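You operate a simulated robot arm through the tools that you are given. There is no shell and no other tool.

You run a simulated robot arm. Do the job below in one go: nothing can be reset, and whatever is moved stays where it is left.

TASK
Take 5 minutes off zone two and add 5 to zone three.
Fine: each press changes five minutes; leave the other zones, start no run, and turn the dial off at the end.

It is judged by the outcome, as a careful person would: the job done as asked, and still so three seconds after it is handed in. It fails if anything else is knocked over, pushed out of place, dropped, spilled or broken.

THE ROBOT
A 6-joint arm with a two-finger gripper, fixed in place. Base frame: the origin is at the foot of the arm, x ahead of it, y to its left, z up. Readings come in mm, degrees, newtons and seconds.
Its first joint turns from -166.0 to 166.0 degrees. Payload 3.43 kg.
The tool frame sits at the grasp point between the pads (the TCP): z along the fingers, y along the line on which they close. The tips reach 20 mm beyond it. Largest opening 190 mm; the body of the gripper starts 248 mm behind the TCP.
Orientation is told as [roll, pitch, yaw] about the base's x, y, z axes, in that order, counted from this pose: with the fingers straight down and closing along the base's y, the tool's x points along the base's -x, its y along +y and its z along -z.

THE INTERFACE
- The arm moves only by the tool drive_tool. Its argument "deltas" is a list of rows, each a list of 3 entries, a list of its own where there are three numbers: the shift along the tool's x, y, z in units of 50 mm (1.0 is 50 mm), then the turn, a rotation vector about the tool's x, y, z in units of 8 degrees (1.0 is 8 degrees), then the gripper command, from -1 (shut) to 1 (fully open), values between in proportion. In form: [[[x, y, z], [rx, ry, rz], grip], ...]. A call has 1 to 20 rows; each row shifts and turns the commanded pose from where the row before left it, along the tool's axes as they then stand. A call with a number of a shift or a turn outside -1 to 1 is refused whole. Rows are played at 5 a second. More than 50 mm and 8.6 degrees between two rows, or a gripper value outside its range, and nothing of the call is played. Where a pose cannot be reached the arm comes as near as it can. A force on the tool above 40 N (or 10 N above the force at the start of the call, whichever is more), or a blocked arm, ends the call early, and 0.2 s more pass. The fingers move at their own pace (about 45 mm/s each) and stop on an object; they squeeze with about 37 N. The grip force told is the motor's: it shows also when the fingers shut on nothing. Time passes only in rows, and 0.2 s behind the last, so rows that do not move let the fingers close. The reply holds the time, the measured pose of the TCP, the force on the tool along the base axes, the opening and the grip force, in the units named above and with some noise, with the torque about the TCP (base axes, N m) and any sound that the robot's microphone picked up.
- Cameras (640 x 400 px; columns grow to the right, rows downward): "scene" is fixed at [49.9, -650.5, 1821.4]; the picture's right is [0.73, -0.68, 0.00], its down [-0.27, -0.29, -0.92] and it looks along [0.62, 0.67, -0.40] (base axes); focal length 376 px, centre (320, 200). "wrist" rides on the gripper at [70, -8, -288] in the tool frame; the picture's right is [0.12, 0.99, 0.00], its down [-0.96, 0.12, -0.25] and it looks along [-0.25, 0.03, 0.97] (tool axes); focal length 261 px, centre (320, 200). There is no depth. A picture from a camera that has moved, and an enlarged one, comes with that camera's place and axes in the base frame and with its lens.
- camera(camera): a new picture of that camera. No time passes.
- slide_trunk(by): slides the trunk up (or, below 0, down) by that many mm; the arm rides with it, the base frame stays. It gives what a move gives, with no picture.
- zoom(camera, box): a new picture of the part [left, top, right, bottom] of that camera's present view, enlarged. No time passes.
- close_job(): hands the job in; it is judged then, once.

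Places have to be worked out from the pictures, the camera data and where the tool is seen. Open the gripper and draw the arm clear of the work before you hand the job in, unless the task says otherwise.

The tools are called after "Call:" as a command line: name --argument value ..., lists and objects as JSON in quotes. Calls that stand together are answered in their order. drive_tool: Moves the arm, as the interface text tells. Its arguments: {"type":"object","properties":{"deltas":{"type":"array","items":{"type":"array"}}},"required":["deltas"]} The other tools are called the same way: slide_trunk (by) slides the trunk up or down; camera (camera) takes a picture; zoom (camera, box) takes an enlarged picture of a part of a camera's view; close_job () hands the job in.

At the start:

```text
time: 0.0
tool_pos: [597.3, 288.7, 1270.9]
orientation: [0.1, 0.0, 0.1]
ft_force: [-0.3, 0.0, 0.0]
wrist_torque: [-0.02, -0.01, -0.01]
finger_gap: 190.1
gripper_force: 0.1
trunk travel left (down, up): [-175.0, 65.0]
```

scene: 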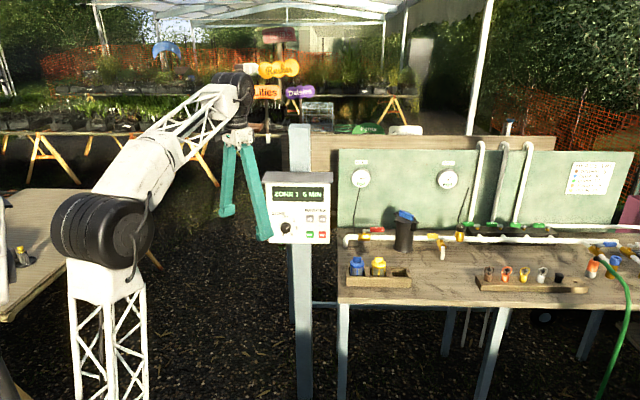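
wrist: 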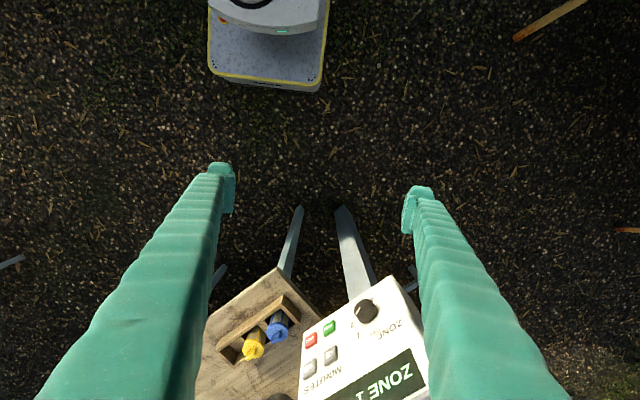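

I'll look closely at the controller on the post before I move anything.

Call:
zoom --camera "scene" --box '[250, 160, 346, 250]'

Call:
zoom --camera "wrist" --box '[270, 270, 450, 400]'

Call:
zoom --camera "scene" --box '[550, 140, 640, 210]'

```text
4.44 times, centred on (298, 205) of scene
camera zoom: at [49.9, -650.5, 1821.4], right [0.73, -0.68, 0.0], down [-0.27, -0.29, -0.92], along [0.62, 0.67, -0.4], focal length 1671 px, centre (418, 178)
```

zoom: 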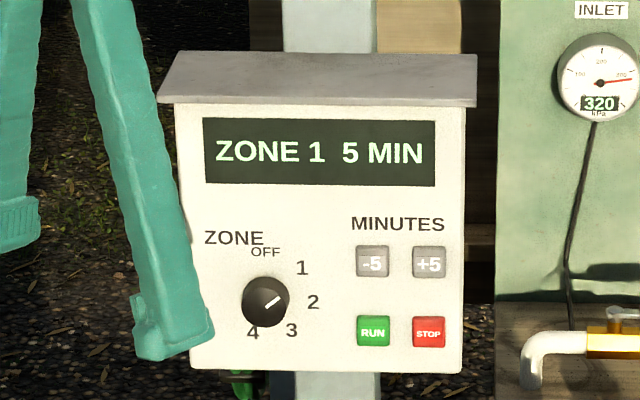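

```text
3.08 times, centred on (360, 335) of wrist
camera zoom: at [526.8, 280.5, 1559.1], right [-0.12, 0.99, 0.0], down [0.96, 0.12, 0.25], along [0.25, 0.03, -0.97], focal length 802 px, centre (197, -215)
```

zoom: 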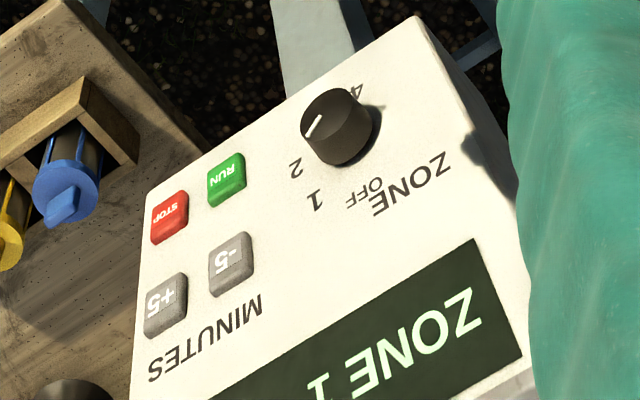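

```text
5.71 times, centred on (595, 175) of scene
camera zoom: at [49.9, -650.5, 1821.4], right [0.73, -0.68, 0.0], down [-0.27, -0.29, -0.92], along [0.62, 0.67, -0.4], focal length 2148 px, centre (-1251, 343)
```

zoom: 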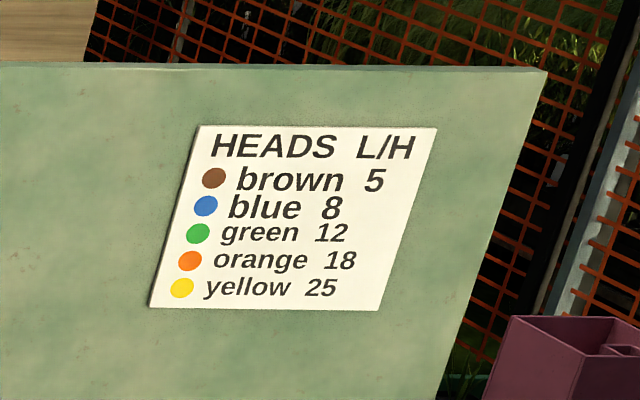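

The controller face looks vertical and angled about 45° toward the scene camera: triangulating puts the −5 button near (928, 351, 1158), and RUN about 70 mm below it. I'll zoom in on the dial and buttons to refine this.

Call:
zoom --camera "scene" --box '[290, 205, 338, 245]'

Call:
zoom --camera "scene" --box '[285, 208, 330, 242]'

Call:
zoom --camera "scene" --box '[0, 160, 260, 320]'

Call:
zoom --camera "wrist" --box '[330, 285, 420, 345]'

```text
10.00 times, centred on (314, 225) of scene
camera zoom: at [49.9, -650.5, 1821.4], right [0.73, -0.68, 0.0], down [-0.27, -0.29, -0.92], along [0.62, 0.67, -0.4], focal length 3760 px, centre (380, -50)
```

zoom: 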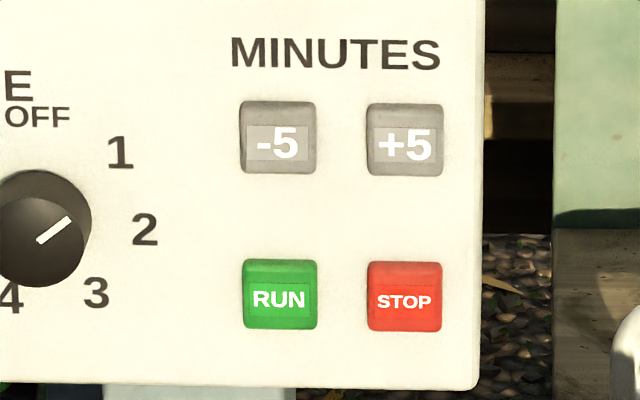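

```text
11.76 times, centred on (308, 225) of scene
camera zoom: at [49.9, -650.5, 1821.4], right [0.73, -0.68, 0.0], down [-0.27, -0.29, -0.92], along [0.62, 0.67, -0.4], focal length 4423 px, centre (467, -94)
```

zoom: 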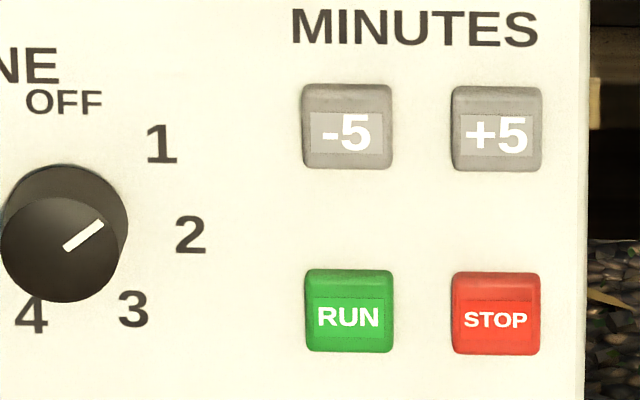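

```text
2.46 times, centred on (130, 240) of scene
camera zoom: at [49.9, -650.5, 1821.4], right [0.73, -0.68, 0.0], down [-0.27, -0.29, -0.92], along [0.62, 0.67, -0.4], focal length 925 px, centre (788, 102)
```

zoom: 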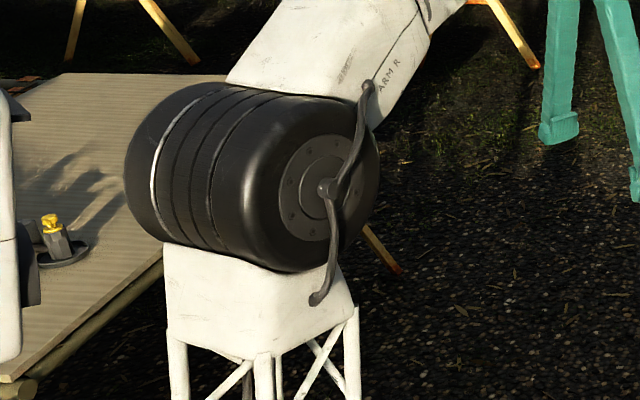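

```text
6.67 times, centred on (375, 315) of wrist
camera zoom: at [526.8, 280.5, 1559.1], right [-0.12, 0.99, 0.0], down [0.96, 0.12, 0.25], along [0.25, 0.03, -0.97], focal length 1738 px, centre (-47, -567)
```

zoom: 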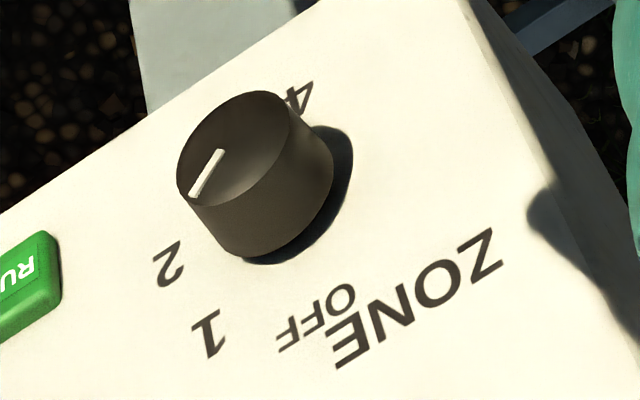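

The dial labels sit about 50° apart (OFF 0°, 1 at 50°, 2 at 100°, 3 at 150°), and the pointer is on 1. The knob is about 41 mm across and 22 mm tall, with its cap near (846, 404, 1120). I'll shift slightly forward and yaw 45° while staying about 140 mm clear of the box, and narrow the fingers.

Call:
drive_tool --deltas '[[[-0.8, -0.4, 0], [0, 0, 0], -0.05], [[-0.8, -0.4, 0], [0, 0, 0], -0.05], [[-0.6, -0.4, 0], [0, 0, 0], -0.05], [[0, 0, 0], [0, 0, -0.9375], -0.05], [[0, 0, 0], [0, 0, -0.9375], -0.05], [[0, 0, 0], [0, 0, -0.9375], -0.05], [[0, 0, 0], [0, 0, -0.9375], -0.05], [[0, 0, 0], [0, 0, -0.9375], -0.05], [[0, 0, 0], [0, 0, -0.9375], -0.05]]'

```text
time: 2.0
tool_pos: [707.7, 228.0, 1271.3]
orientation: [0.0, 0.1, 45.2]
ft_force: [1.1, -0.4, 0.5]
wrist_torque: [-0.01, 0.01, 0.01]
finger_gap: 89.9
gripper_force: 0.1
trunk travel left (down, up): [-175.0, 65.0]
```

The yaw is now 45° and the TCP is at (708, 228, 1271). Next I'll pitch the fingers up to horizontal, pointing at the face.

Call:
drive_tool --deltas '[[[0, 0, 0], [0, -1, 0], -0.05], [[0, 0, 0], [0, -1, 0], -0.05], [[0, 0, 0], [0, -1, 0], -0.05], [[0, 0, 0], [0, -1, 0], -0.05], [[0, 0, 0], [0, -1, 0], -0.05], [[0, 0, 0], [0, -1, 0], -0.05]]'

Call:
camera --camera "scene"

Call:
camera --camera "wrist"

```text
time: 3.4
tool_pos: [707.5, 227.7, 1271.2]
orientation: [0.0, -48.1, 44.9]
ft_force: [0.4, 0.1, 0.1]
wrist_torque: [0.0, 0.04, 0.08]
finger_gap: 90.3
gripper_force: 0.1
trunk travel left (down, up): [-175.0, 65.0]
```

```text
taken
```

scene: 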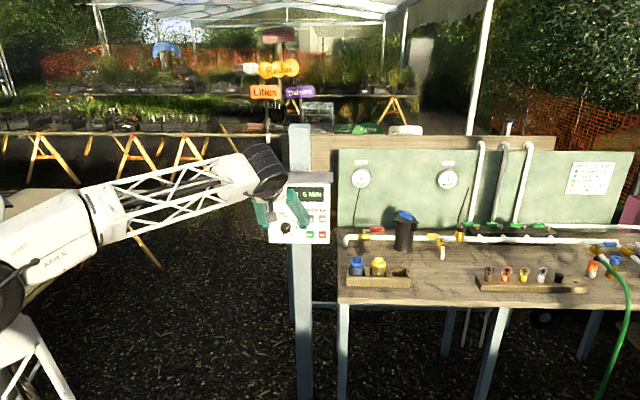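

```text
taken
camera wrist: at [529.5, 38.4, 1411.3], right [-0.76, 0.65, -0.09], down [0.24, 0.41, 0.88], along [0.61, 0.65, -0.46], focal length 261 px, centre (320, 200)
```

wrist: 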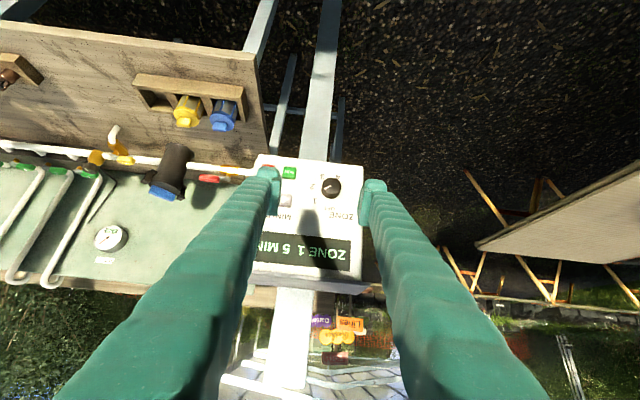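

The pitch is going well and nothing is near the box yet. I'll finish pitching to −90°, staying at this height.

Call:
drive_tool --deltas '[[[0, 0, 0], [0, -1, 0], -0.05], [[0, 0, 0], [0, -1, 0], -0.05], [[0, 0, 0], [0, -1, 0], -0.05], [[0, 0, 0], [0, -1, 0], -0.05], [[0, 0, 0], [0, -1, 0], -0.05], [[0, 0, 0], [0, -0.25, 0], -0.05]]'

Call:
camera --camera "scene"

Call:
camera --camera "wrist"

```text
time: 4.8
tool_pos: [707.4, 227.7, 1272.0]
orientation: [-162.9, -89.9, -152.2]
ft_force: [0.0, -0.1, 0.9]
wrist_torque: [0.0, 0.02, -0.05]
finger_gap: 90.1
gripper_force: 0.0
trunk travel left (down, up): [-175.0, 65.0]
```

```text
taken
```

scene: 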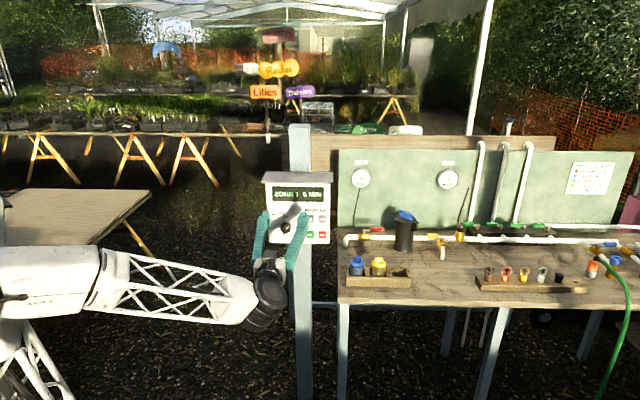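

```text
taken
camera wrist: at [509.9, 19.3, 1201.1], right [-0.7, 0.7, -0.12], down [-0.26, -0.09, 0.96], along [0.66, 0.71, 0.25], focal length 261 px, centre (320, 200)
```

wrist: 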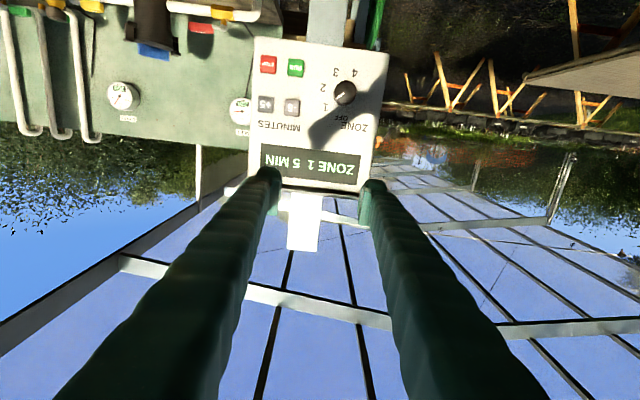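

The tool is now horizontal at yaw 45°. I'll lower 150 mm, still about 200 mm back from the face, then measure.

Call:
drive_tool --deltas '[[[0.75, 0, 0], [0, 0, 0], -0.05], [[0.75, 0, 0], [0, 0, 0], -0.05], [[0.75, 0, 0], [0, 0, 0], -0.05], [[0.75, 0, 0], [0, 0, 0], -0.05]]'

Call:
camera --camera "scene"

Call:
zoom --camera "wrist" --box '[220, 100, 420, 225]'

Call:
zoom --camera "scene" --box '[250, 160, 346, 250]'

```text
time: 5.8
tool_pos: [705.3, 227.6, 1119.8]
orientation: [-134.0, -89.8, 179.0]
ft_force: [-0.7, 0.2, -0.5]
wrist_torque: [-0.09, 0.09, -0.1]
finger_gap: 90.2
gripper_force: 0.0
trunk travel left (down, up): [-175.0, 65.0]
```

```text
taken
```

scene: 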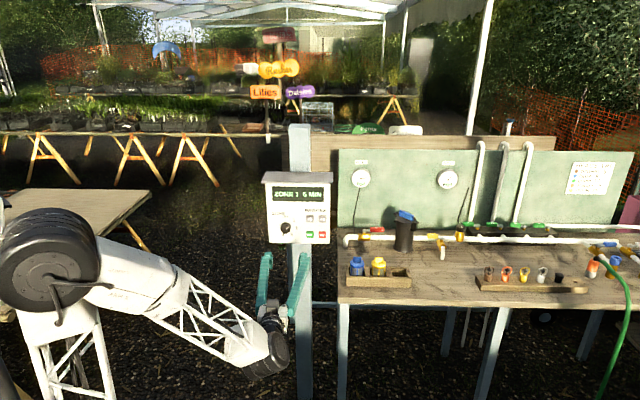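

```text
3.20 times, centred on (320, 162) of wrist
camera zoom: at [508.8, 17.9, 1049.7], right [-0.7, 0.7, -0.12], down [-0.26, -0.09, 0.96], along [0.66, 0.71, 0.25], focal length 834 px, centre (320, 320)
```

zoom: 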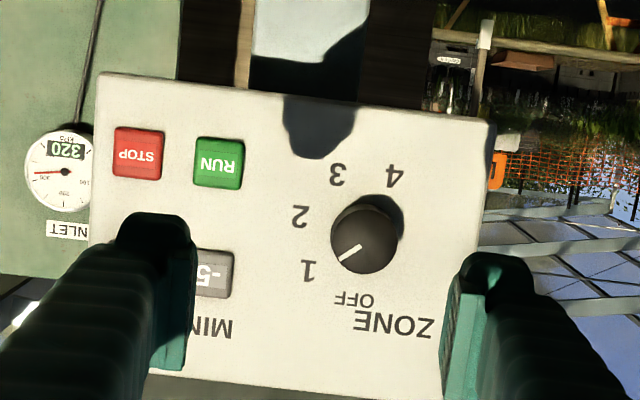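

```text
4.44 times, centred on (298, 205) of scene
camera zoom: at [49.9, -650.5, 1821.4], right [0.73, -0.68, 0.0], down [-0.27, -0.29, -0.92], along [0.62, 0.67, -0.4], focal length 1671 px, centre (418, 178)
```

zoom: 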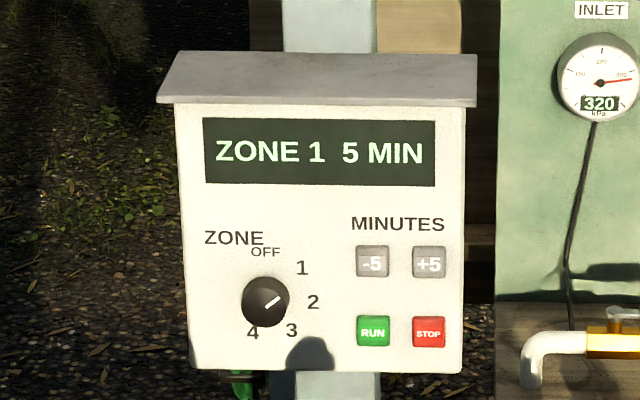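

The scene camera still has a clear view of the display. In the wrist view the knob sits about 28 mm to tool +y, 7 mm above the tool axis, and about 224 mm ahead, so I'll centre on it and advance 100 mm.

Call:
drive_tool --deltas '[[[-0.03, 0.14, 0.5], [0, 0, 0], -0.05], [[-0.03, 0.14, 0.5], [0, 0, 0], -0.05], [[-0.03, 0.14, 0.5], [0, 0, 0], -0.05], [[-0.03, 0.14, 0.5], [0, 0, 0], -0.05], [[0, 0, 0], [0, 0, 0], -0.05]]'

Call:
zoom --camera "wrist" --box '[220, 120, 420, 245]'

Call:
camera --camera "wrist"

Call:
camera --camera "scene"

```text
time: 7.0
tool_pos: [757.8, 321.3, 1126.8]
orientation: [-72.4, -90.0, 117.4]
ft_force: [1.2, -0.3, 0.0]
wrist_torque: [0.01, 0.02, 0.01]
finger_gap: 90.3
gripper_force: 0.0
trunk travel left (down, up): [-175.0, 65.0]
```

```text
3.20 times, centred on (320, 182) of wrist
camera zoom: at [561.3, 111.0, 1057.0], right [-0.7, 0.7, -0.12], down [-0.26, -0.09, 0.96], along [0.66, 0.71, 0.25], focal length 834 px, centre (320, 256)
```

zoom: 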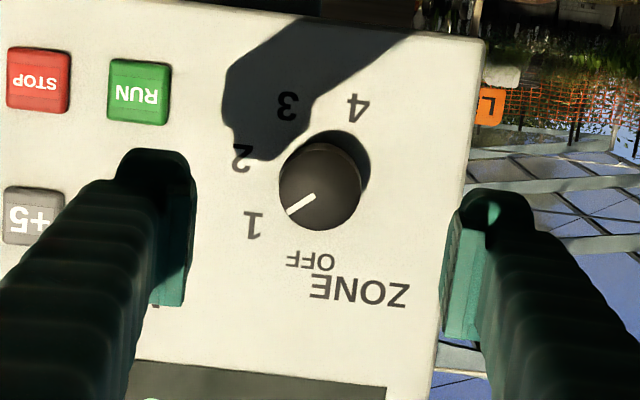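

```text
taken
camera wrist: at [561.3, 111.0, 1057.0], right [-0.7, 0.7, -0.12], down [-0.26, -0.09, 0.96], along [0.66, 0.71, 0.25], focal length 261 px, centre (320, 200)
```

wrist: 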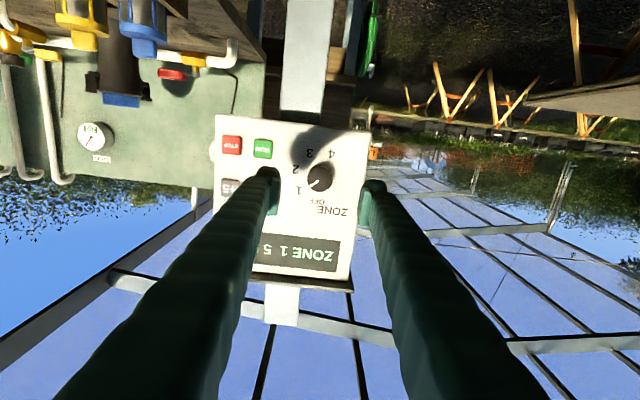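

```text
taken
```

scene: 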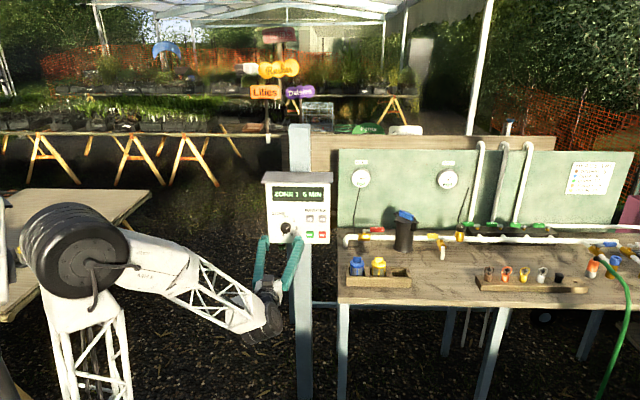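

The knob cap now projects right on the tool axis (within about 1 mm), about 121 mm ahead of the TCP. I'll pre-rotate −25° about the tool axis and advance 100 mm, which puts the tips about level with the cap, then check.

Call:
drive_tool --deltas '[[[0, 0, 0], [0, 0, -1], -0.1], [[0, 0, 0], [0, 0, -1], -0.1], [[0, 0, 0], [0, 0, -1], -0.1], [[0, 0, 0], [0, 0, -0.125], -0.1], [[0, 0, 0.5], [0, 0, 0], -0.1], [[0, 0, 0.5], [0, 0, 0], -0.1], [[0, 0, 0.5], [0, 0, 0], -0.1], [[0, 0, 0.4], [0, 0, 0], -0.1], [[0, 0, 0], [0, 0, 0], -0.1]]'

Call:
zoom --camera "wrist" --box '[220, 120, 420, 245]'

Call:
zoom --camera "scene" --box '[250, 160, 346, 250]'

```text
time: 9.0
tool_pos: [830.7, 361.5, 1177.7]
orientation: [-89.1, -65.3, 134.5]
ft_force: [0.4, 0.4, -0.4]
wrist_torque: [-0.01, 0.01, 0.01]
finger_gap: 85.6
gripper_force: 0.1
out of reach, approached as far as the arm can: row 3, 5, 6, 7, 8
trunk travel left (down, up): [-175.0, 65.0]
```

```text
3.20 times, centred on (320, 182) of wrist
camera zoom: at [655.0, 130.0, 1119.3], right [-0.61, 0.6, -0.52], down [-0.53, 0.18, 0.83], along [0.59, 0.78, 0.2], focal length 834 px, centre (320, 256)
```

zoom: 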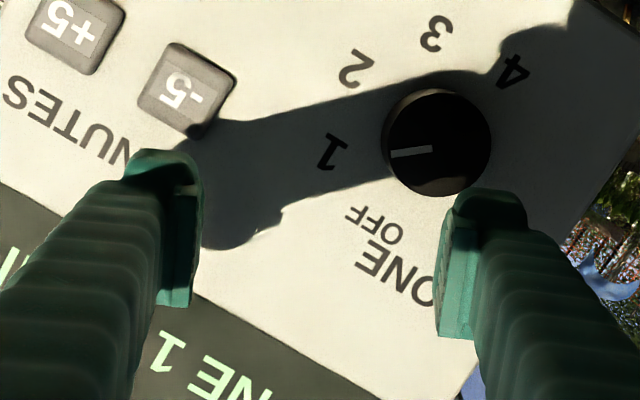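

```text
4.44 times, centred on (298, 205) of scene
camera zoom: at [49.9, -650.5, 1821.4], right [0.73, -0.68, 0.0], down [-0.27, -0.29, -0.92], along [0.62, 0.67, -0.4], focal length 1671 px, centre (418, 178)
```

zoom: 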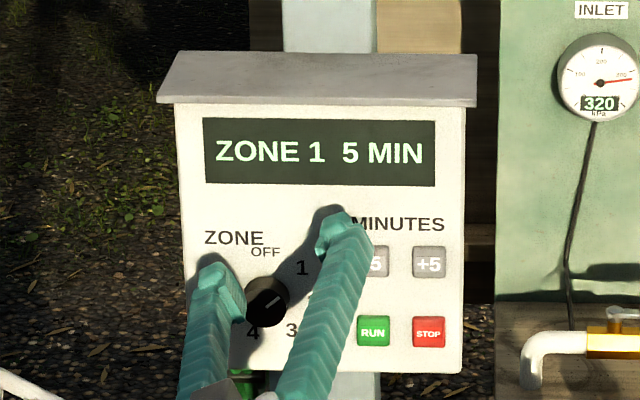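

The −25° roll was out of reach: the arm ended about 50 mm too high, though nothing was touched and the display still reads ZONE 1, 5 MIN. I'll back straight out and undo the roll.

Call:
drive_tool --deltas '[[[0, 0, -0.5], [0, 0, 0], -0.1], [[0, 0, -0.5], [0, 0, 0], -0.1], [[0, 0, -0.5], [0, 0, 0], -0.1], [[0, 0, -0.4], [0, 0, 0], -0.1], [[0, 0, 0], [0, 0, 1], -0.1], [[0, 0, 0], [0, 0, 1], -0.1], [[0, 0, 0], [0, 0, 1], -0.1], [[0, 0, 0], [0, 0, 0.125], -0.1], [[0, 0, 0], [0, 0, 0], -0.1]]'

Call:
camera --camera "scene"

Call:
zoom --camera "wrist" --box '[220, 120, 420, 245]'

```text
time: 11.0
tool_pos: [762.4, 295.0, 1178.3]
orientation: [93.4, -90.1, -48.3]
ft_force: [0.1, 0.0, 0.1]
wrist_torque: [-0.01, 0.01, -0.01]
finger_gap: 85.6
gripper_force: 0.0
trunk travel left (down, up): [-175.0, 65.0]
```

```text
taken
```

scene: 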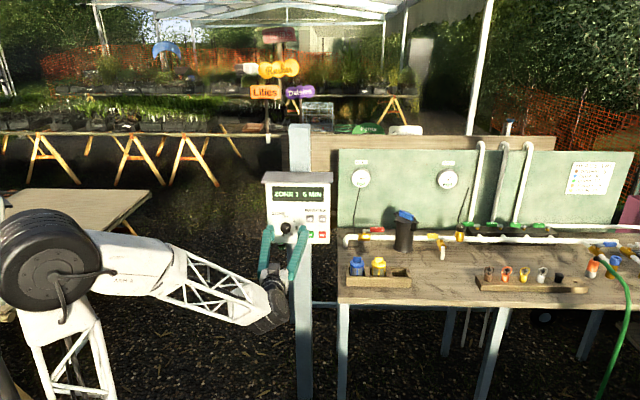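

```text
3.20 times, centred on (320, 182) of wrist
camera zoom: at [566.1, 84.9, 1107.3], right [-0.7, 0.7, -0.12], down [-0.26, -0.09, 0.96], along [0.66, 0.71, 0.25], focal length 834 px, centre (320, 256)
```

zoom: 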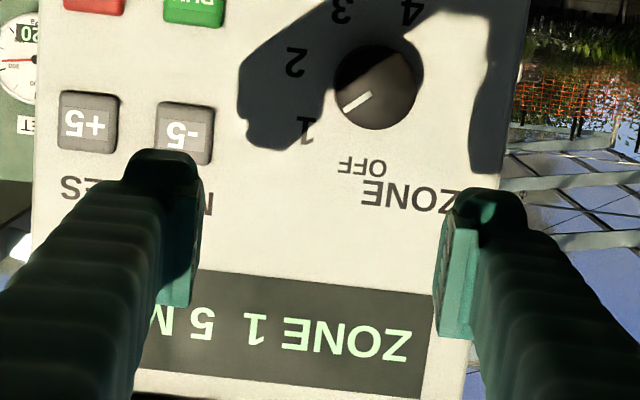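

When a pose is clamped the commanded pose resets to the actual one, so I'm at roll 0, TCP (762, 295, 1178). I'll recentre on the knob at standoff and test how far I can roll in the positive direction.

Call:
drive_tool --deltas '[[[0.52, 0.22, 0], [0, 0, 0], -0.1], [[0.51, 0.217, 0], [0, 0, 0], -0.1], [[0, 0, 0], [0, 0, 0], -0.1]]'

Call:
drive_tool --deltas '[[[0, 0, 0], [0, 0, 1], -0.1], [[0, 0, 0], [0, 0, 1], -0.1], [[0, 0, 0], [0, 0, 1], -0.1], [[0, 0, 0], [0, 0, 1], -0.1], [[0, 0, 0], [0, 0, 1], -0.1], [[0, 0, 0], [0, 0, 1], -0.1], [[0, 0, 0], [0, 0, 0], -0.1]]'

```text
time: 11.8
tool_pos: [746.4, 310.9, 1125.4]
orientation: [-61.4, -90.1, 106.4]
ft_force: [-0.4, -0.6, -0.2]
wrist_torque: [0.02, 0.06, 0.05]
finger_gap: 85.3
gripper_force: 0.0
trunk travel left (down, up): [-175.0, 65.0]
```

```text
time: 13.4
tool_pos: [746.7, 309.4, 1125.6]
orientation: [90.0, -41.9, -45.1]
ft_force: [-0.2, -0.1, 0.3]
wrist_torque: [-0.04, -0.02, 0.02]
finger_gap: 85.4
gripper_force: 0.0
trunk travel left (down, up): [-175.0, 65.0]
```

+48° is reachable with no drift. I'll roll further in standoff to see how much range there is.

Call:
drive_tool --deltas '[[[0, 0, 0], [0, 0, 1], -0.1], [[0, 0, 0], [0, 0, 1], -0.1], [[0, 0, 0], [0, 0, 1], -0.1], [[0, 0, 0], [0, 0, 1], -0.1], [[0, 0, 0], [0, 0, 1], -0.1], [[0, 0, 0], [0, 0, 1], -0.1], [[0, 0, 0], [0, 0, 1], -0.1], [[0, 0, 0], [0, 0, 1], -0.1]]'

Call:
zoom --camera "wrist" --box '[220, 120, 420, 245]'

Call:
camera --camera "scene"

```text
time: 15.2
tool_pos: [747.9, 309.4, 1125.8]
orientation: [89.9, 22.0, -45.1]
ft_force: [-0.2, -0.2, 0.7]
wrist_torque: [0.04, -0.01, -0.01]
finger_gap: 85.2
gripper_force: 0.1
trunk travel left (down, up): [-175.0, 65.0]
```

```text
3.20 times, centred on (320, 182) of wrist
camera zoom: at [496.5, 154.3, 1144.9], right [0.19, -0.19, 0.96], down [0.49, -0.84, -0.26], along [0.85, 0.52, -0.07], focal length 834 px, centre (320, 256)
```

zoom: 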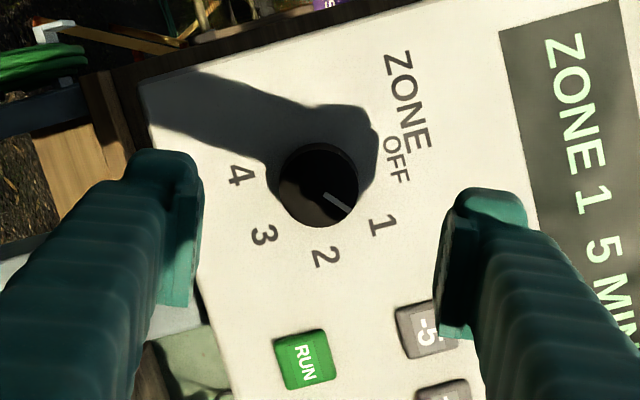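

```text
taken
```

scene: 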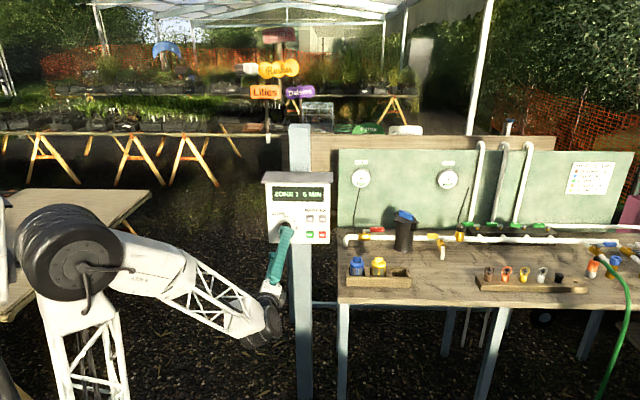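

The roll is free from 0 to +112°, and the knob stays centred. I'll roll back to about +56° and advance 110 mm so the tips stop just short of the cap plane, then check the depth.

Call:
drive_tool --deltas '[[[0, 0, 0], [0, 0, -1], -0.1], [[0, 0, 0], [0, 0, -1], -0.1], [[0, 0, 0], [0, 0, -1], -0.1], [[0, 0, 0], [0, 0, -1], -0.1], [[0, 0, 0], [0, 0, -1], -0.1], [[0, 0, 0], [0, 0, -1], -0.1], [[0, 0, 0], [0, 0, -1], -0.1], [[0, 0, 0.55], [0, 0, 0], -0.1], [[0, 0, 0.55], [0, 0, 0], -0.1], [[0, 0, 0.55], [0, 0, 0], -0.1], [[0, 0, 0.55], [0, 0, 0], -0.1], [[0, 0, 0], [0, 0, 0], -0.1]]'

Call:
zoom --camera "wrist" --box '[220, 120, 420, 245]'

Call:
zoom --camera "scene" --box '[258, 200, 330, 250]'

```text
time: 17.8
tool_pos: [826.8, 386.5, 1126.9]
orientation: [90.0, -33.9, -44.9]
ft_force: [0.4, 0.4, 0.5]
wrist_torque: [0.03, 0.0, 0.0]
finger_gap: 85.6
gripper_force: 0.1
trunk travel left (down, up): [-175.0, 65.0]
```

```text
3.20 times, centred on (320, 182) of wrist
camera zoom: at [585.5, 222.2, 1079.7], right [-0.46, 0.46, 0.76], down [0.34, -0.69, 0.63], along [0.82, 0.55, 0.16], focal length 834 px, centre (320, 256)
```

zoom: 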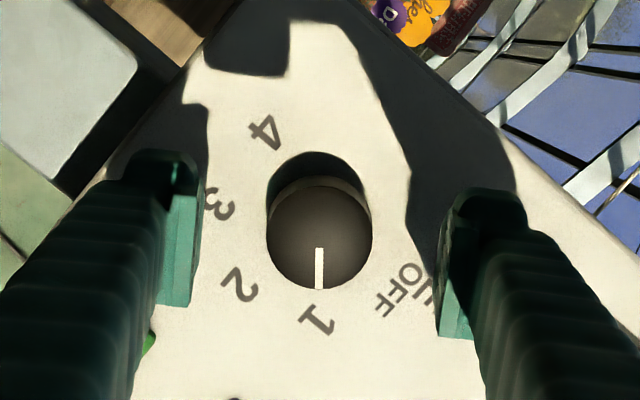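

```text
8.00 times, centred on (294, 225) of scene
camera zoom: at [49.9, -650.5, 1821.4], right [0.73, -0.68, 0.0], down [-0.27, -0.29, -0.92], along [0.62, 0.67, -0.4], focal length 3008 px, centre (528, 0)
```

zoom: 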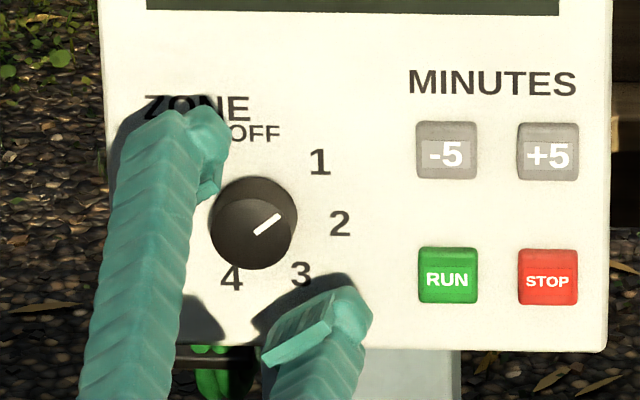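

The tips are just short of the cap (about 26 mm from TCP to cap), and the knob is centred between the fingers. I'll advance 20 mm so the pads straddle the knob, about 8 mm short of the panel.

Call:
drive_tool --deltas '[[[0, 0, 0.2], [0, 0, 0], -0.1], [[0, 0, 0.2], [0, 0, 0], -0.1], [[0, 0, 0], [0, 0, 0], -0.1]]'

Call:
zoom --camera "wrist" --box '[220, 140, 420, 265]'

Call:
zoom --camera "scene" --box '[258, 200, 330, 250]'

```text
time: 18.6
tool_pos: [840.1, 401.4, 1125.5]
orientation: [90.0, -34.0, -45.0]
ft_force: [0.0, -0.7, -0.6]
wrist_torque: [-0.02, -0.01, -0.01]
finger_gap: 85.5
gripper_force: 0.1
trunk travel left (down, up): [-175.0, 65.0]
```

```text
3.20 times, centred on (320, 202) of wrist
camera zoom: at [599.9, 236.2, 1079.5], right [-0.46, 0.46, 0.76], down [0.34, -0.69, 0.63], along [0.82, 0.55, 0.16], focal length 834 px, centre (320, 192)
```

zoom: 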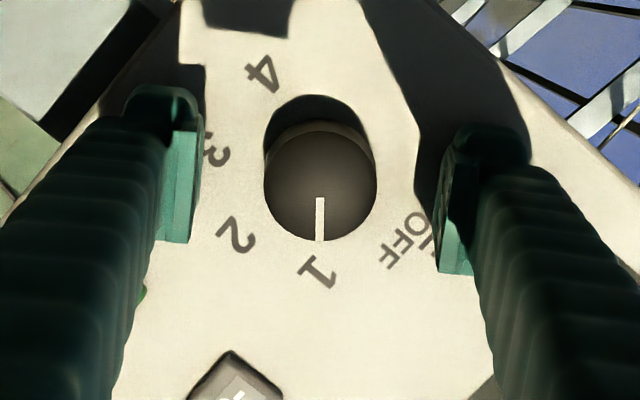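

```text
8.00 times, centred on (294, 225) of scene
camera zoom: at [49.9, -650.5, 1821.4], right [0.73, -0.68, 0.0], down [-0.27, -0.29, -0.92], along [0.62, 0.67, -0.4], focal length 3008 px, centre (528, 0)
```

zoom: 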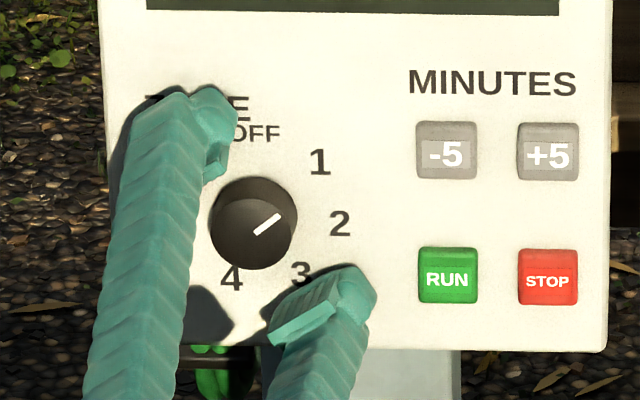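

The pads now straddle the knob (depth consistent at about 6 mm from TCP to cap, finger shadows close to the panel). I'll close on the knob and check the forces.

Call:
drive_tool --deltas '[[[0, 0, 0], [0, 0, 0], -1], [[0, 0, 0], [0, 0, 0], -1], [[0, 0, 0], [0, 0, 0], -1], [[0, 0, 0], [0, 0, 0], -1], [[0, 0, 0], [0, 0, 0], -1]]'

Call:
zoom --camera "wrist" --box '[220, 140, 420, 265]'

```text
time: 19.8
tool_pos: [841.0, 402.6, 1126.8]
orientation: [90.0, -34.0, -45.1]
ft_force: [0.9, 0.5, 1.2]
wrist_torque: [0.02, -0.01, 0.0]
finger_gap: 39.7
gripper_force: 45.0
trunk travel left (down, up): [-175.0, 65.0]
```

```text
3.20 times, centred on (320, 202) of wrist
camera zoom: at [599.8, 236.2, 1079.5], right [-0.46, 0.46, 0.76], down [0.34, -0.69, 0.63], along [0.82, 0.55, 0.16], focal length 834 px, centre (320, 192)
```

zoom: 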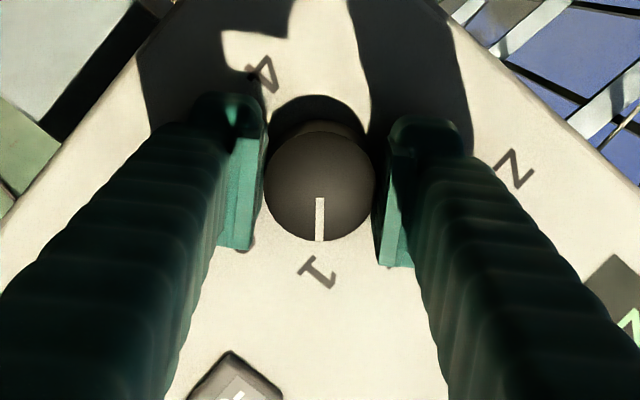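

The knob is gripped (gap 39.7 mm, no side load). I'll turn it +50° clockwise toward 2.

Call:
drive_tool --deltas '[[[0, 0, 0], [0, 0, 0.78], -1], [[0, 0, 0], [0, 0, 0.78], -1], [[0, 0, 0], [0, 0, 0.78], -1], [[0, 0, 0], [0, 0, 0.78], -1], [[0, 0, 0], [0, 0, 0.78], -1], [[0, 0, 0], [0, 0, 0.78], -1], [[0, 0, 0], [0, 0, 0.78], -1], [[0, 0, 0], [0, 0, 0.78], -1], [[0, 0, 0], [0, 0, 0], -1]]'

Call:
zoom --camera "wrist" --box '[220, 140, 420, 265]'

Call:
zoom --camera "scene" --box '[250, 160, 346, 250]'

```text
time: 21.8
tool_pos: [840.9, 402.3, 1125.4]
orientation: [90.0, 16.0, -45.0]
ft_force: [19.8, 9.9, 1.7]
wrist_torque: [0.02, 0.02, -0.12]
finger_gap: 39.8
gripper_force: 44.5
trunk travel left (down, up): [-175.0, 65.0]
```

```text
3.20 times, centred on (320, 202) of wrist
camera zoom: at [588.1, 247.7, 1137.1], right [0.11, -0.11, 0.99], down [0.5, -0.85, -0.15], along [0.86, 0.51, -0.04], focal length 834 px, centre (320, 192)
```

zoom: 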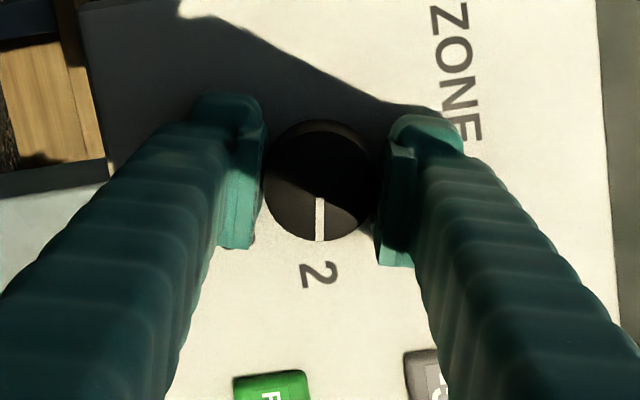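

```text
4.44 times, centred on (298, 205) of scene
camera zoom: at [49.9, -650.5, 1821.4], right [0.73, -0.68, 0.0], down [-0.27, -0.29, -0.92], along [0.62, 0.67, -0.4], focal length 1671 px, centre (418, 178)
```

zoom: 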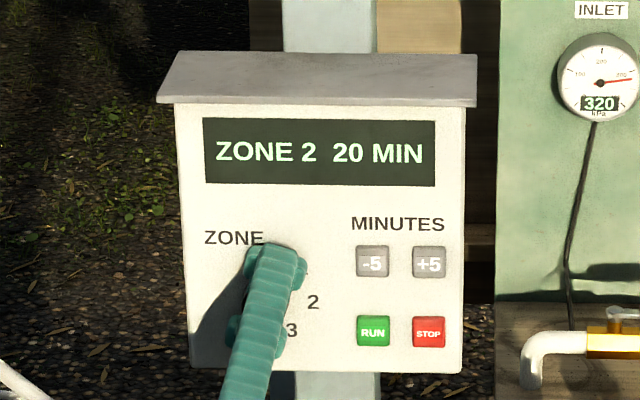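

The display now reads ZONE 2, 20 MIN and the pointer is on 2. I'll open the fingers and back straight off.

Call:
drive_tool --deltas '[[[0, 0, 0], [0, 0, 0], -0.1], [[0, 0, 0], [0, 0, 0], -0.1], [[0, 0, 0], [0, 0, 0], -0.1], [[0, 0, 0], [0, 0, 0], -0.1]]'

Call:
drive_tool --deltas '[[[0, 0, -0.5], [0, 0, 0], -0.1], [[0, 0, -0.7], [0, 0, 0], -0.1], [[0, 0, -0.7], [0, 0, 0], -0.1], [[0, 0, -0.1], [0, 0, 0], -0.1], [[0, 0, 0], [0, 0, 0], -0.1]]'

Call:
zoom --camera "scene" --box '[250, 160, 346, 250]'

Call:
zoom --camera "wrist" --box '[220, 130, 420, 255]'

```text
time: 22.8
tool_pos: [840.0, 401.8, 1127.0]
orientation: [89.9, 15.9, -45.0]
ft_force: [-0.1, -1.0, 0.8]
wrist_torque: [0.01, 0.01, -0.01]
finger_gap: 85.6
gripper_force: 0.0
trunk travel left (down, up): [-175.0, 65.0]
```

```text
time: 24.0
tool_pos: [768.7, 330.7, 1126.7]
orientation: [89.9, 15.9, -45.0]
ft_force: [0.0, -0.1, 0.0]
wrist_torque: [-0.01, 0.01, 0.0]
finger_gap: 85.1
gripper_force: 0.1
trunk travel left (down, up): [-175.0, 65.0]
```

```text
4.44 times, centred on (298, 205) of scene
camera zoom: at [49.9, -650.5, 1821.4], right [0.73, -0.68, 0.0], down [-0.27, -0.29, -0.92], along [0.62, 0.67, -0.4], focal length 1671 px, centre (418, 178)
```

zoom: 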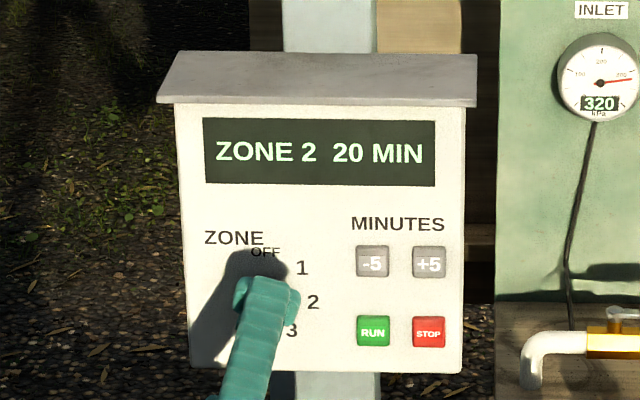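

```text
3.20 times, centred on (320, 192) of wrist
camera zoom: at [516.5, 177.0, 1136.8], right [0.11, -0.11, 0.99], down [0.5, -0.85, -0.15], along [0.86, 0.51, -0.04], focal length 834 px, centre (320, 224)
```

zoom: 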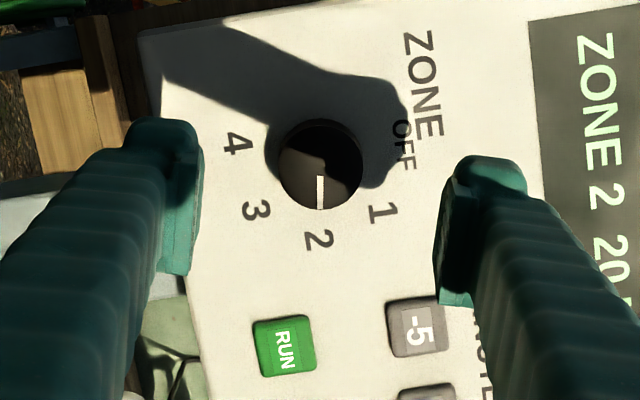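

I'm backed off and the display holds ZONE 2, 20 MIN. From the images, the −5 button is about 96 mm right of and 36 mm above the knob (lateral −405.5, z≈1162). I'll close the fingers, roll to 90°, move in front of −5, and stop about 25 mm short.

Call:
drive_tool --deltas '[[[0, 0, 0], [0, 0, -1], -1], [[0, 0, 0], [0, 0, -1], -1], [[-0.639, 0.235, 0], [0, 0, 0], -1], [[-0.639, 0.235, 0], [0, 0, 0], -1], [[-0.639, 0.235, 0], [0, 0, 0], -1], [[0, 0, 0.4], [0, 0, 0], -1], [[0, 0, 0.4], [0, 0, 0], -1], [[0, 0, 0.4], [0, 0, 0], -1], [[0, 0, 0.4], [0, 0, 0], -1], [[0, 0, 0], [0, 0, 0], -1]]'

Call:
zoom --camera "scene" --box '[250, 160, 346, 250]'

Call:
zoom --camera "wrist" --box '[220, 130, 420, 255]'

```text
time: 26.2
tool_pos: [892.8, 317.1, 1161.5]
orientation: [90.0, -0.1, -44.9]
ft_force: [0.0, -0.9, 0.5]
wrist_torque: [0.03, 0.01, 0.0]
finger_gap: 0.0
gripper_force: 34.3
trunk travel left (down, up): [-175.0, 65.0]
```

```text
4.44 times, centred on (298, 205) of scene
camera zoom: at [49.9, -650.5, 1821.4], right [0.73, -0.68, 0.0], down [-0.27, -0.29, -0.92], along [0.62, 0.67, -0.4], focal length 1671 px, centre (418, 178)
```

zoom: 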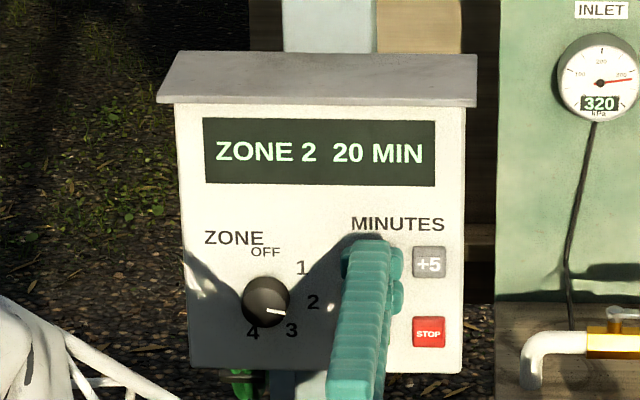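

```text
3.20 times, centred on (320, 192) of wrist
camera zoom: at [640.0, 163.8, 1152.9], right [-0.09, 0.09, 0.99], down [0.51, -0.85, 0.12], along [0.86, 0.51, 0.03], focal length 834 px, centre (320, 224)
```

zoom: 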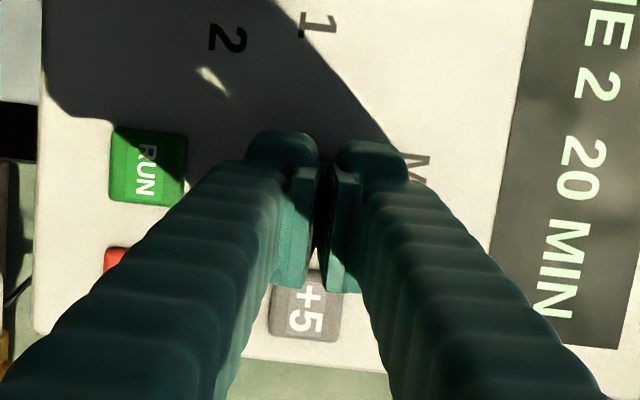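

The closed fingertips are lined up in front of −5 (the +5 label reads about 48 mm to the right), and RUN is well clear below. I'll advance 18 mm, then go in small steps while watching force.

Call:
drive_tool --deltas '[[[0.02, 0, 0.18], [0, 0, 0], -1], [[0.02, 0, 0.18], [0, 0, 0], -1], [[0, 0, 0], [0, 0, 0], -1]]'

Call:
zoom --camera "scene" --box '[258, 200, 330, 250]'

```text
time: 27.0
tool_pos: [904.0, 332.4, 1162.5]
orientation: [90.0, -0.1, -45.0]
ft_force: [-1.0, -1.0, -0.8]
wrist_torque: [0.01, 0.03, -0.04]
finger_gap: 6.0
gripper_force: 34.5
trunk travel left (down, up): [-175.0, 65.0]
heard: click
```

```text
8.00 times, centred on (294, 225) of scene
camera zoom: at [49.9, -650.5, 1821.4], right [0.73, -0.68, 0.0], down [-0.27, -0.29, -0.92], along [0.62, 0.67, -0.4], focal length 3008 px, centre (528, 0)
```

zoom: 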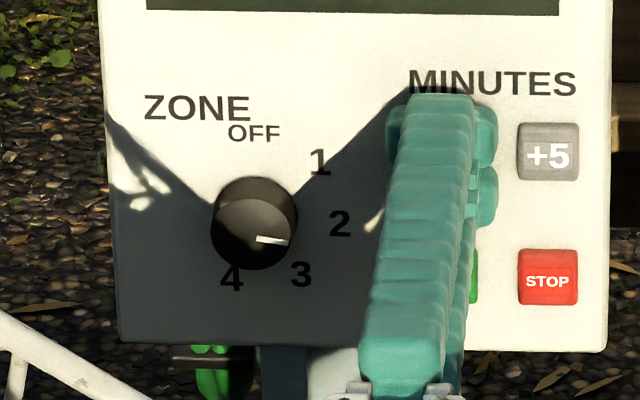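

A click was heard, so the button was pressed. I'll check the display before backing off.

Call:
zoom --camera "scene" --box '[250, 160, 346, 250]'

Call:
zoom --camera "wrist" --box '[220, 130, 420, 255]'

```text
4.44 times, centred on (298, 205) of scene
camera zoom: at [49.9, -650.5, 1821.4], right [0.73, -0.68, 0.0], down [-0.27, -0.29, -0.92], along [0.62, 0.67, -0.4], focal length 1671 px, centre (418, 178)
```

zoom: 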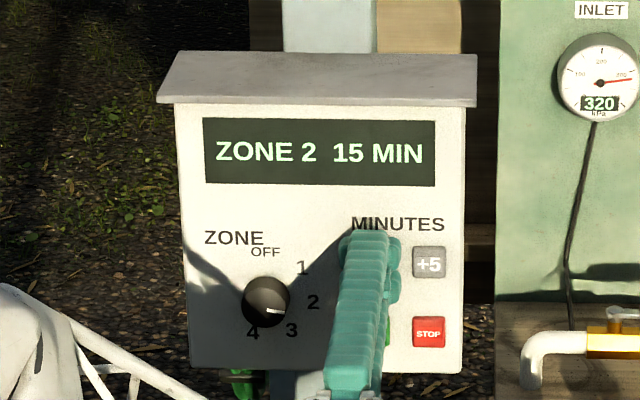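

```text
3.20 times, centred on (320, 192) of wrist
camera zoom: at [651.3, 179.3, 1153.5], right [-0.09, 0.09, 0.99], down [0.51, -0.86, 0.12], along [0.86, 0.51, 0.03], focal length 834 px, centre (320, 224)
```

zoom: 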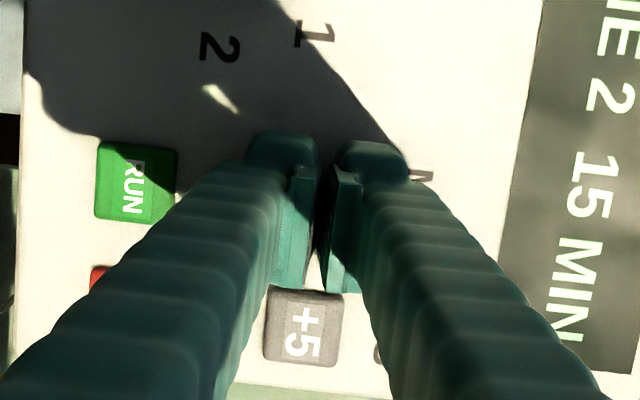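

Zone 2 now reads 15 MIN, down from 20, with exactly one click. I'll retreat straight out 95 mm, move back in front of the knob, and roll to +58° with the fingers opened to about 85 mm.

Call:
drive_tool --deltas '[[[0, 0, -0.5], [0, 0, 0], -1], [[0, 0, -0.7], [0, 0, 0], -1], [[0, 0, -0.7], [0, 0, 0], -1], [[0.63, -0.24, 0], [0, 0, 0], -0.1], [[0.63, -0.24, 0], [0, 0, 0], -0.1], [[0.63, -0.24, 0], [0, 0, 0], -0.1], [[0, 0, 0], [0, 0, -1], -0.1], [[0, 0, 0], [0, 0, -1], -0.1], [[0, 0, 0], [0, 0, -1], -0.1], [[0, 0, 0], [0, 0, -1], -0.1], [[0, 0, 0], [0, 0, 0], -0.1]]'

Call:
zoom --camera "scene" --box '[250, 160, 346, 250]'

Call:
zoom --camera "wrist" --box '[220, 130, 420, 255]'

```text
time: 29.4
tool_pos: [769.5, 333.2, 1127.0]
orientation: [90.0, -32.2, -45.1]
ft_force: [0.6, 0.3, -0.4]
wrist_torque: [-0.01, 0.02, 0.0]
finger_gap: 85.5
gripper_force: 0.1
trunk travel left (down, up): [-175.0, 65.0]
```

```text
4.44 times, centred on (298, 205) of scene
camera zoom: at [49.9, -650.5, 1821.4], right [0.73, -0.68, 0.0], down [-0.27, -0.29, -0.92], along [0.62, 0.67, -0.4], focal length 1671 px, centre (418, 178)
```

zoom: 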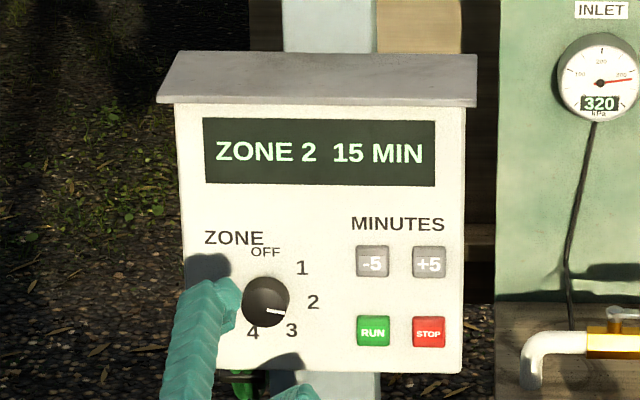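

```text
3.20 times, centred on (320, 192) of wrist
camera zoom: at [528.5, 168.7, 1081.2], right [-0.45, 0.45, 0.78], down [0.36, -0.71, 0.61], along [0.82, 0.55, 0.16], focal length 834 px, centre (320, 224)
```

zoom: 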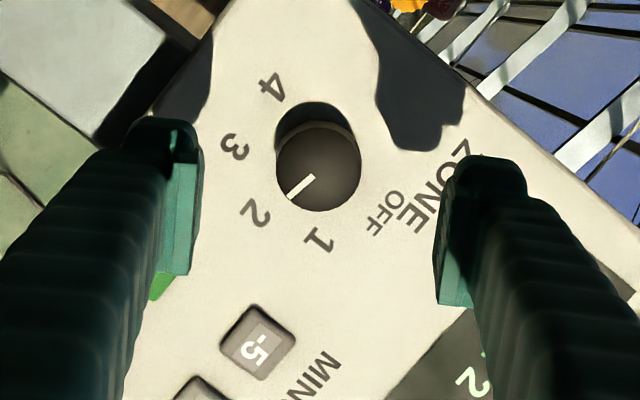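

The knob is centred again with the pointer on 2. I'll advance 99 mm to the same gripping depth as before and close.

Call:
drive_tool --deltas '[[[0, 0, 0.5], [0, 0, 0], -0.1], [[0, 0, 0.5], [0, 0, 0], -0.1], [[0, 0, 0.5], [0, 0, 0], -0.1], [[0, 0, 0.3], [0, 0, 0], -0.1], [[0, 0, 0.17], [0, 0, 0], -0.1], [[0, 0, 0], [0, 0, 0], -0.1], [[0, 0, 0], [0, 0, 0], -1], [[0, 0, 0], [0, 0, 0], -1], [[0, 0, 0], [0, 0, 0], -1], [[0, 0, 0], [0, 0, 0], -1], [[0, 0, 0], [0, 0, 0], -1]]'

Call:
zoom --camera "wrist" --box '[220, 140, 420, 265]'

```text
time: 31.8
tool_pos: [840.3, 404.5, 1125.4]
orientation: [90.0, -32.1, -45.0]
ft_force: [1.6, 0.6, 0.0]
wrist_torque: [0.03, 0.0, 0.02]
finger_gap: 40.1
gripper_force: 44.5
trunk travel left (down, up): [-175.0, 65.0]
```

```text
3.20 times, centred on (320, 202) of wrist
camera zoom: at [598.9, 239.3, 1080.6], right [-0.44, 0.44, 0.78], down [0.36, -0.71, 0.61], along [0.82, 0.55, 0.16], focal length 834 px, centre (320, 192)
```

zoom: 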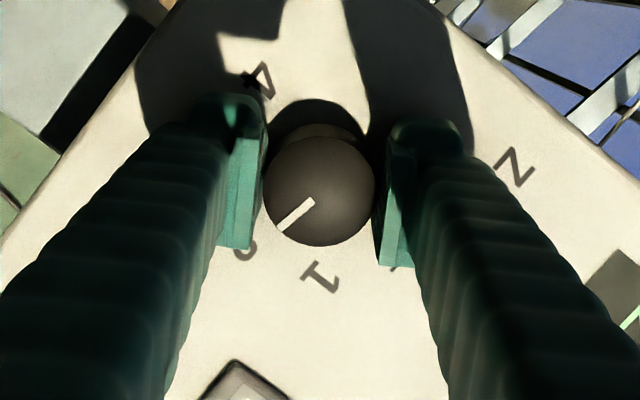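

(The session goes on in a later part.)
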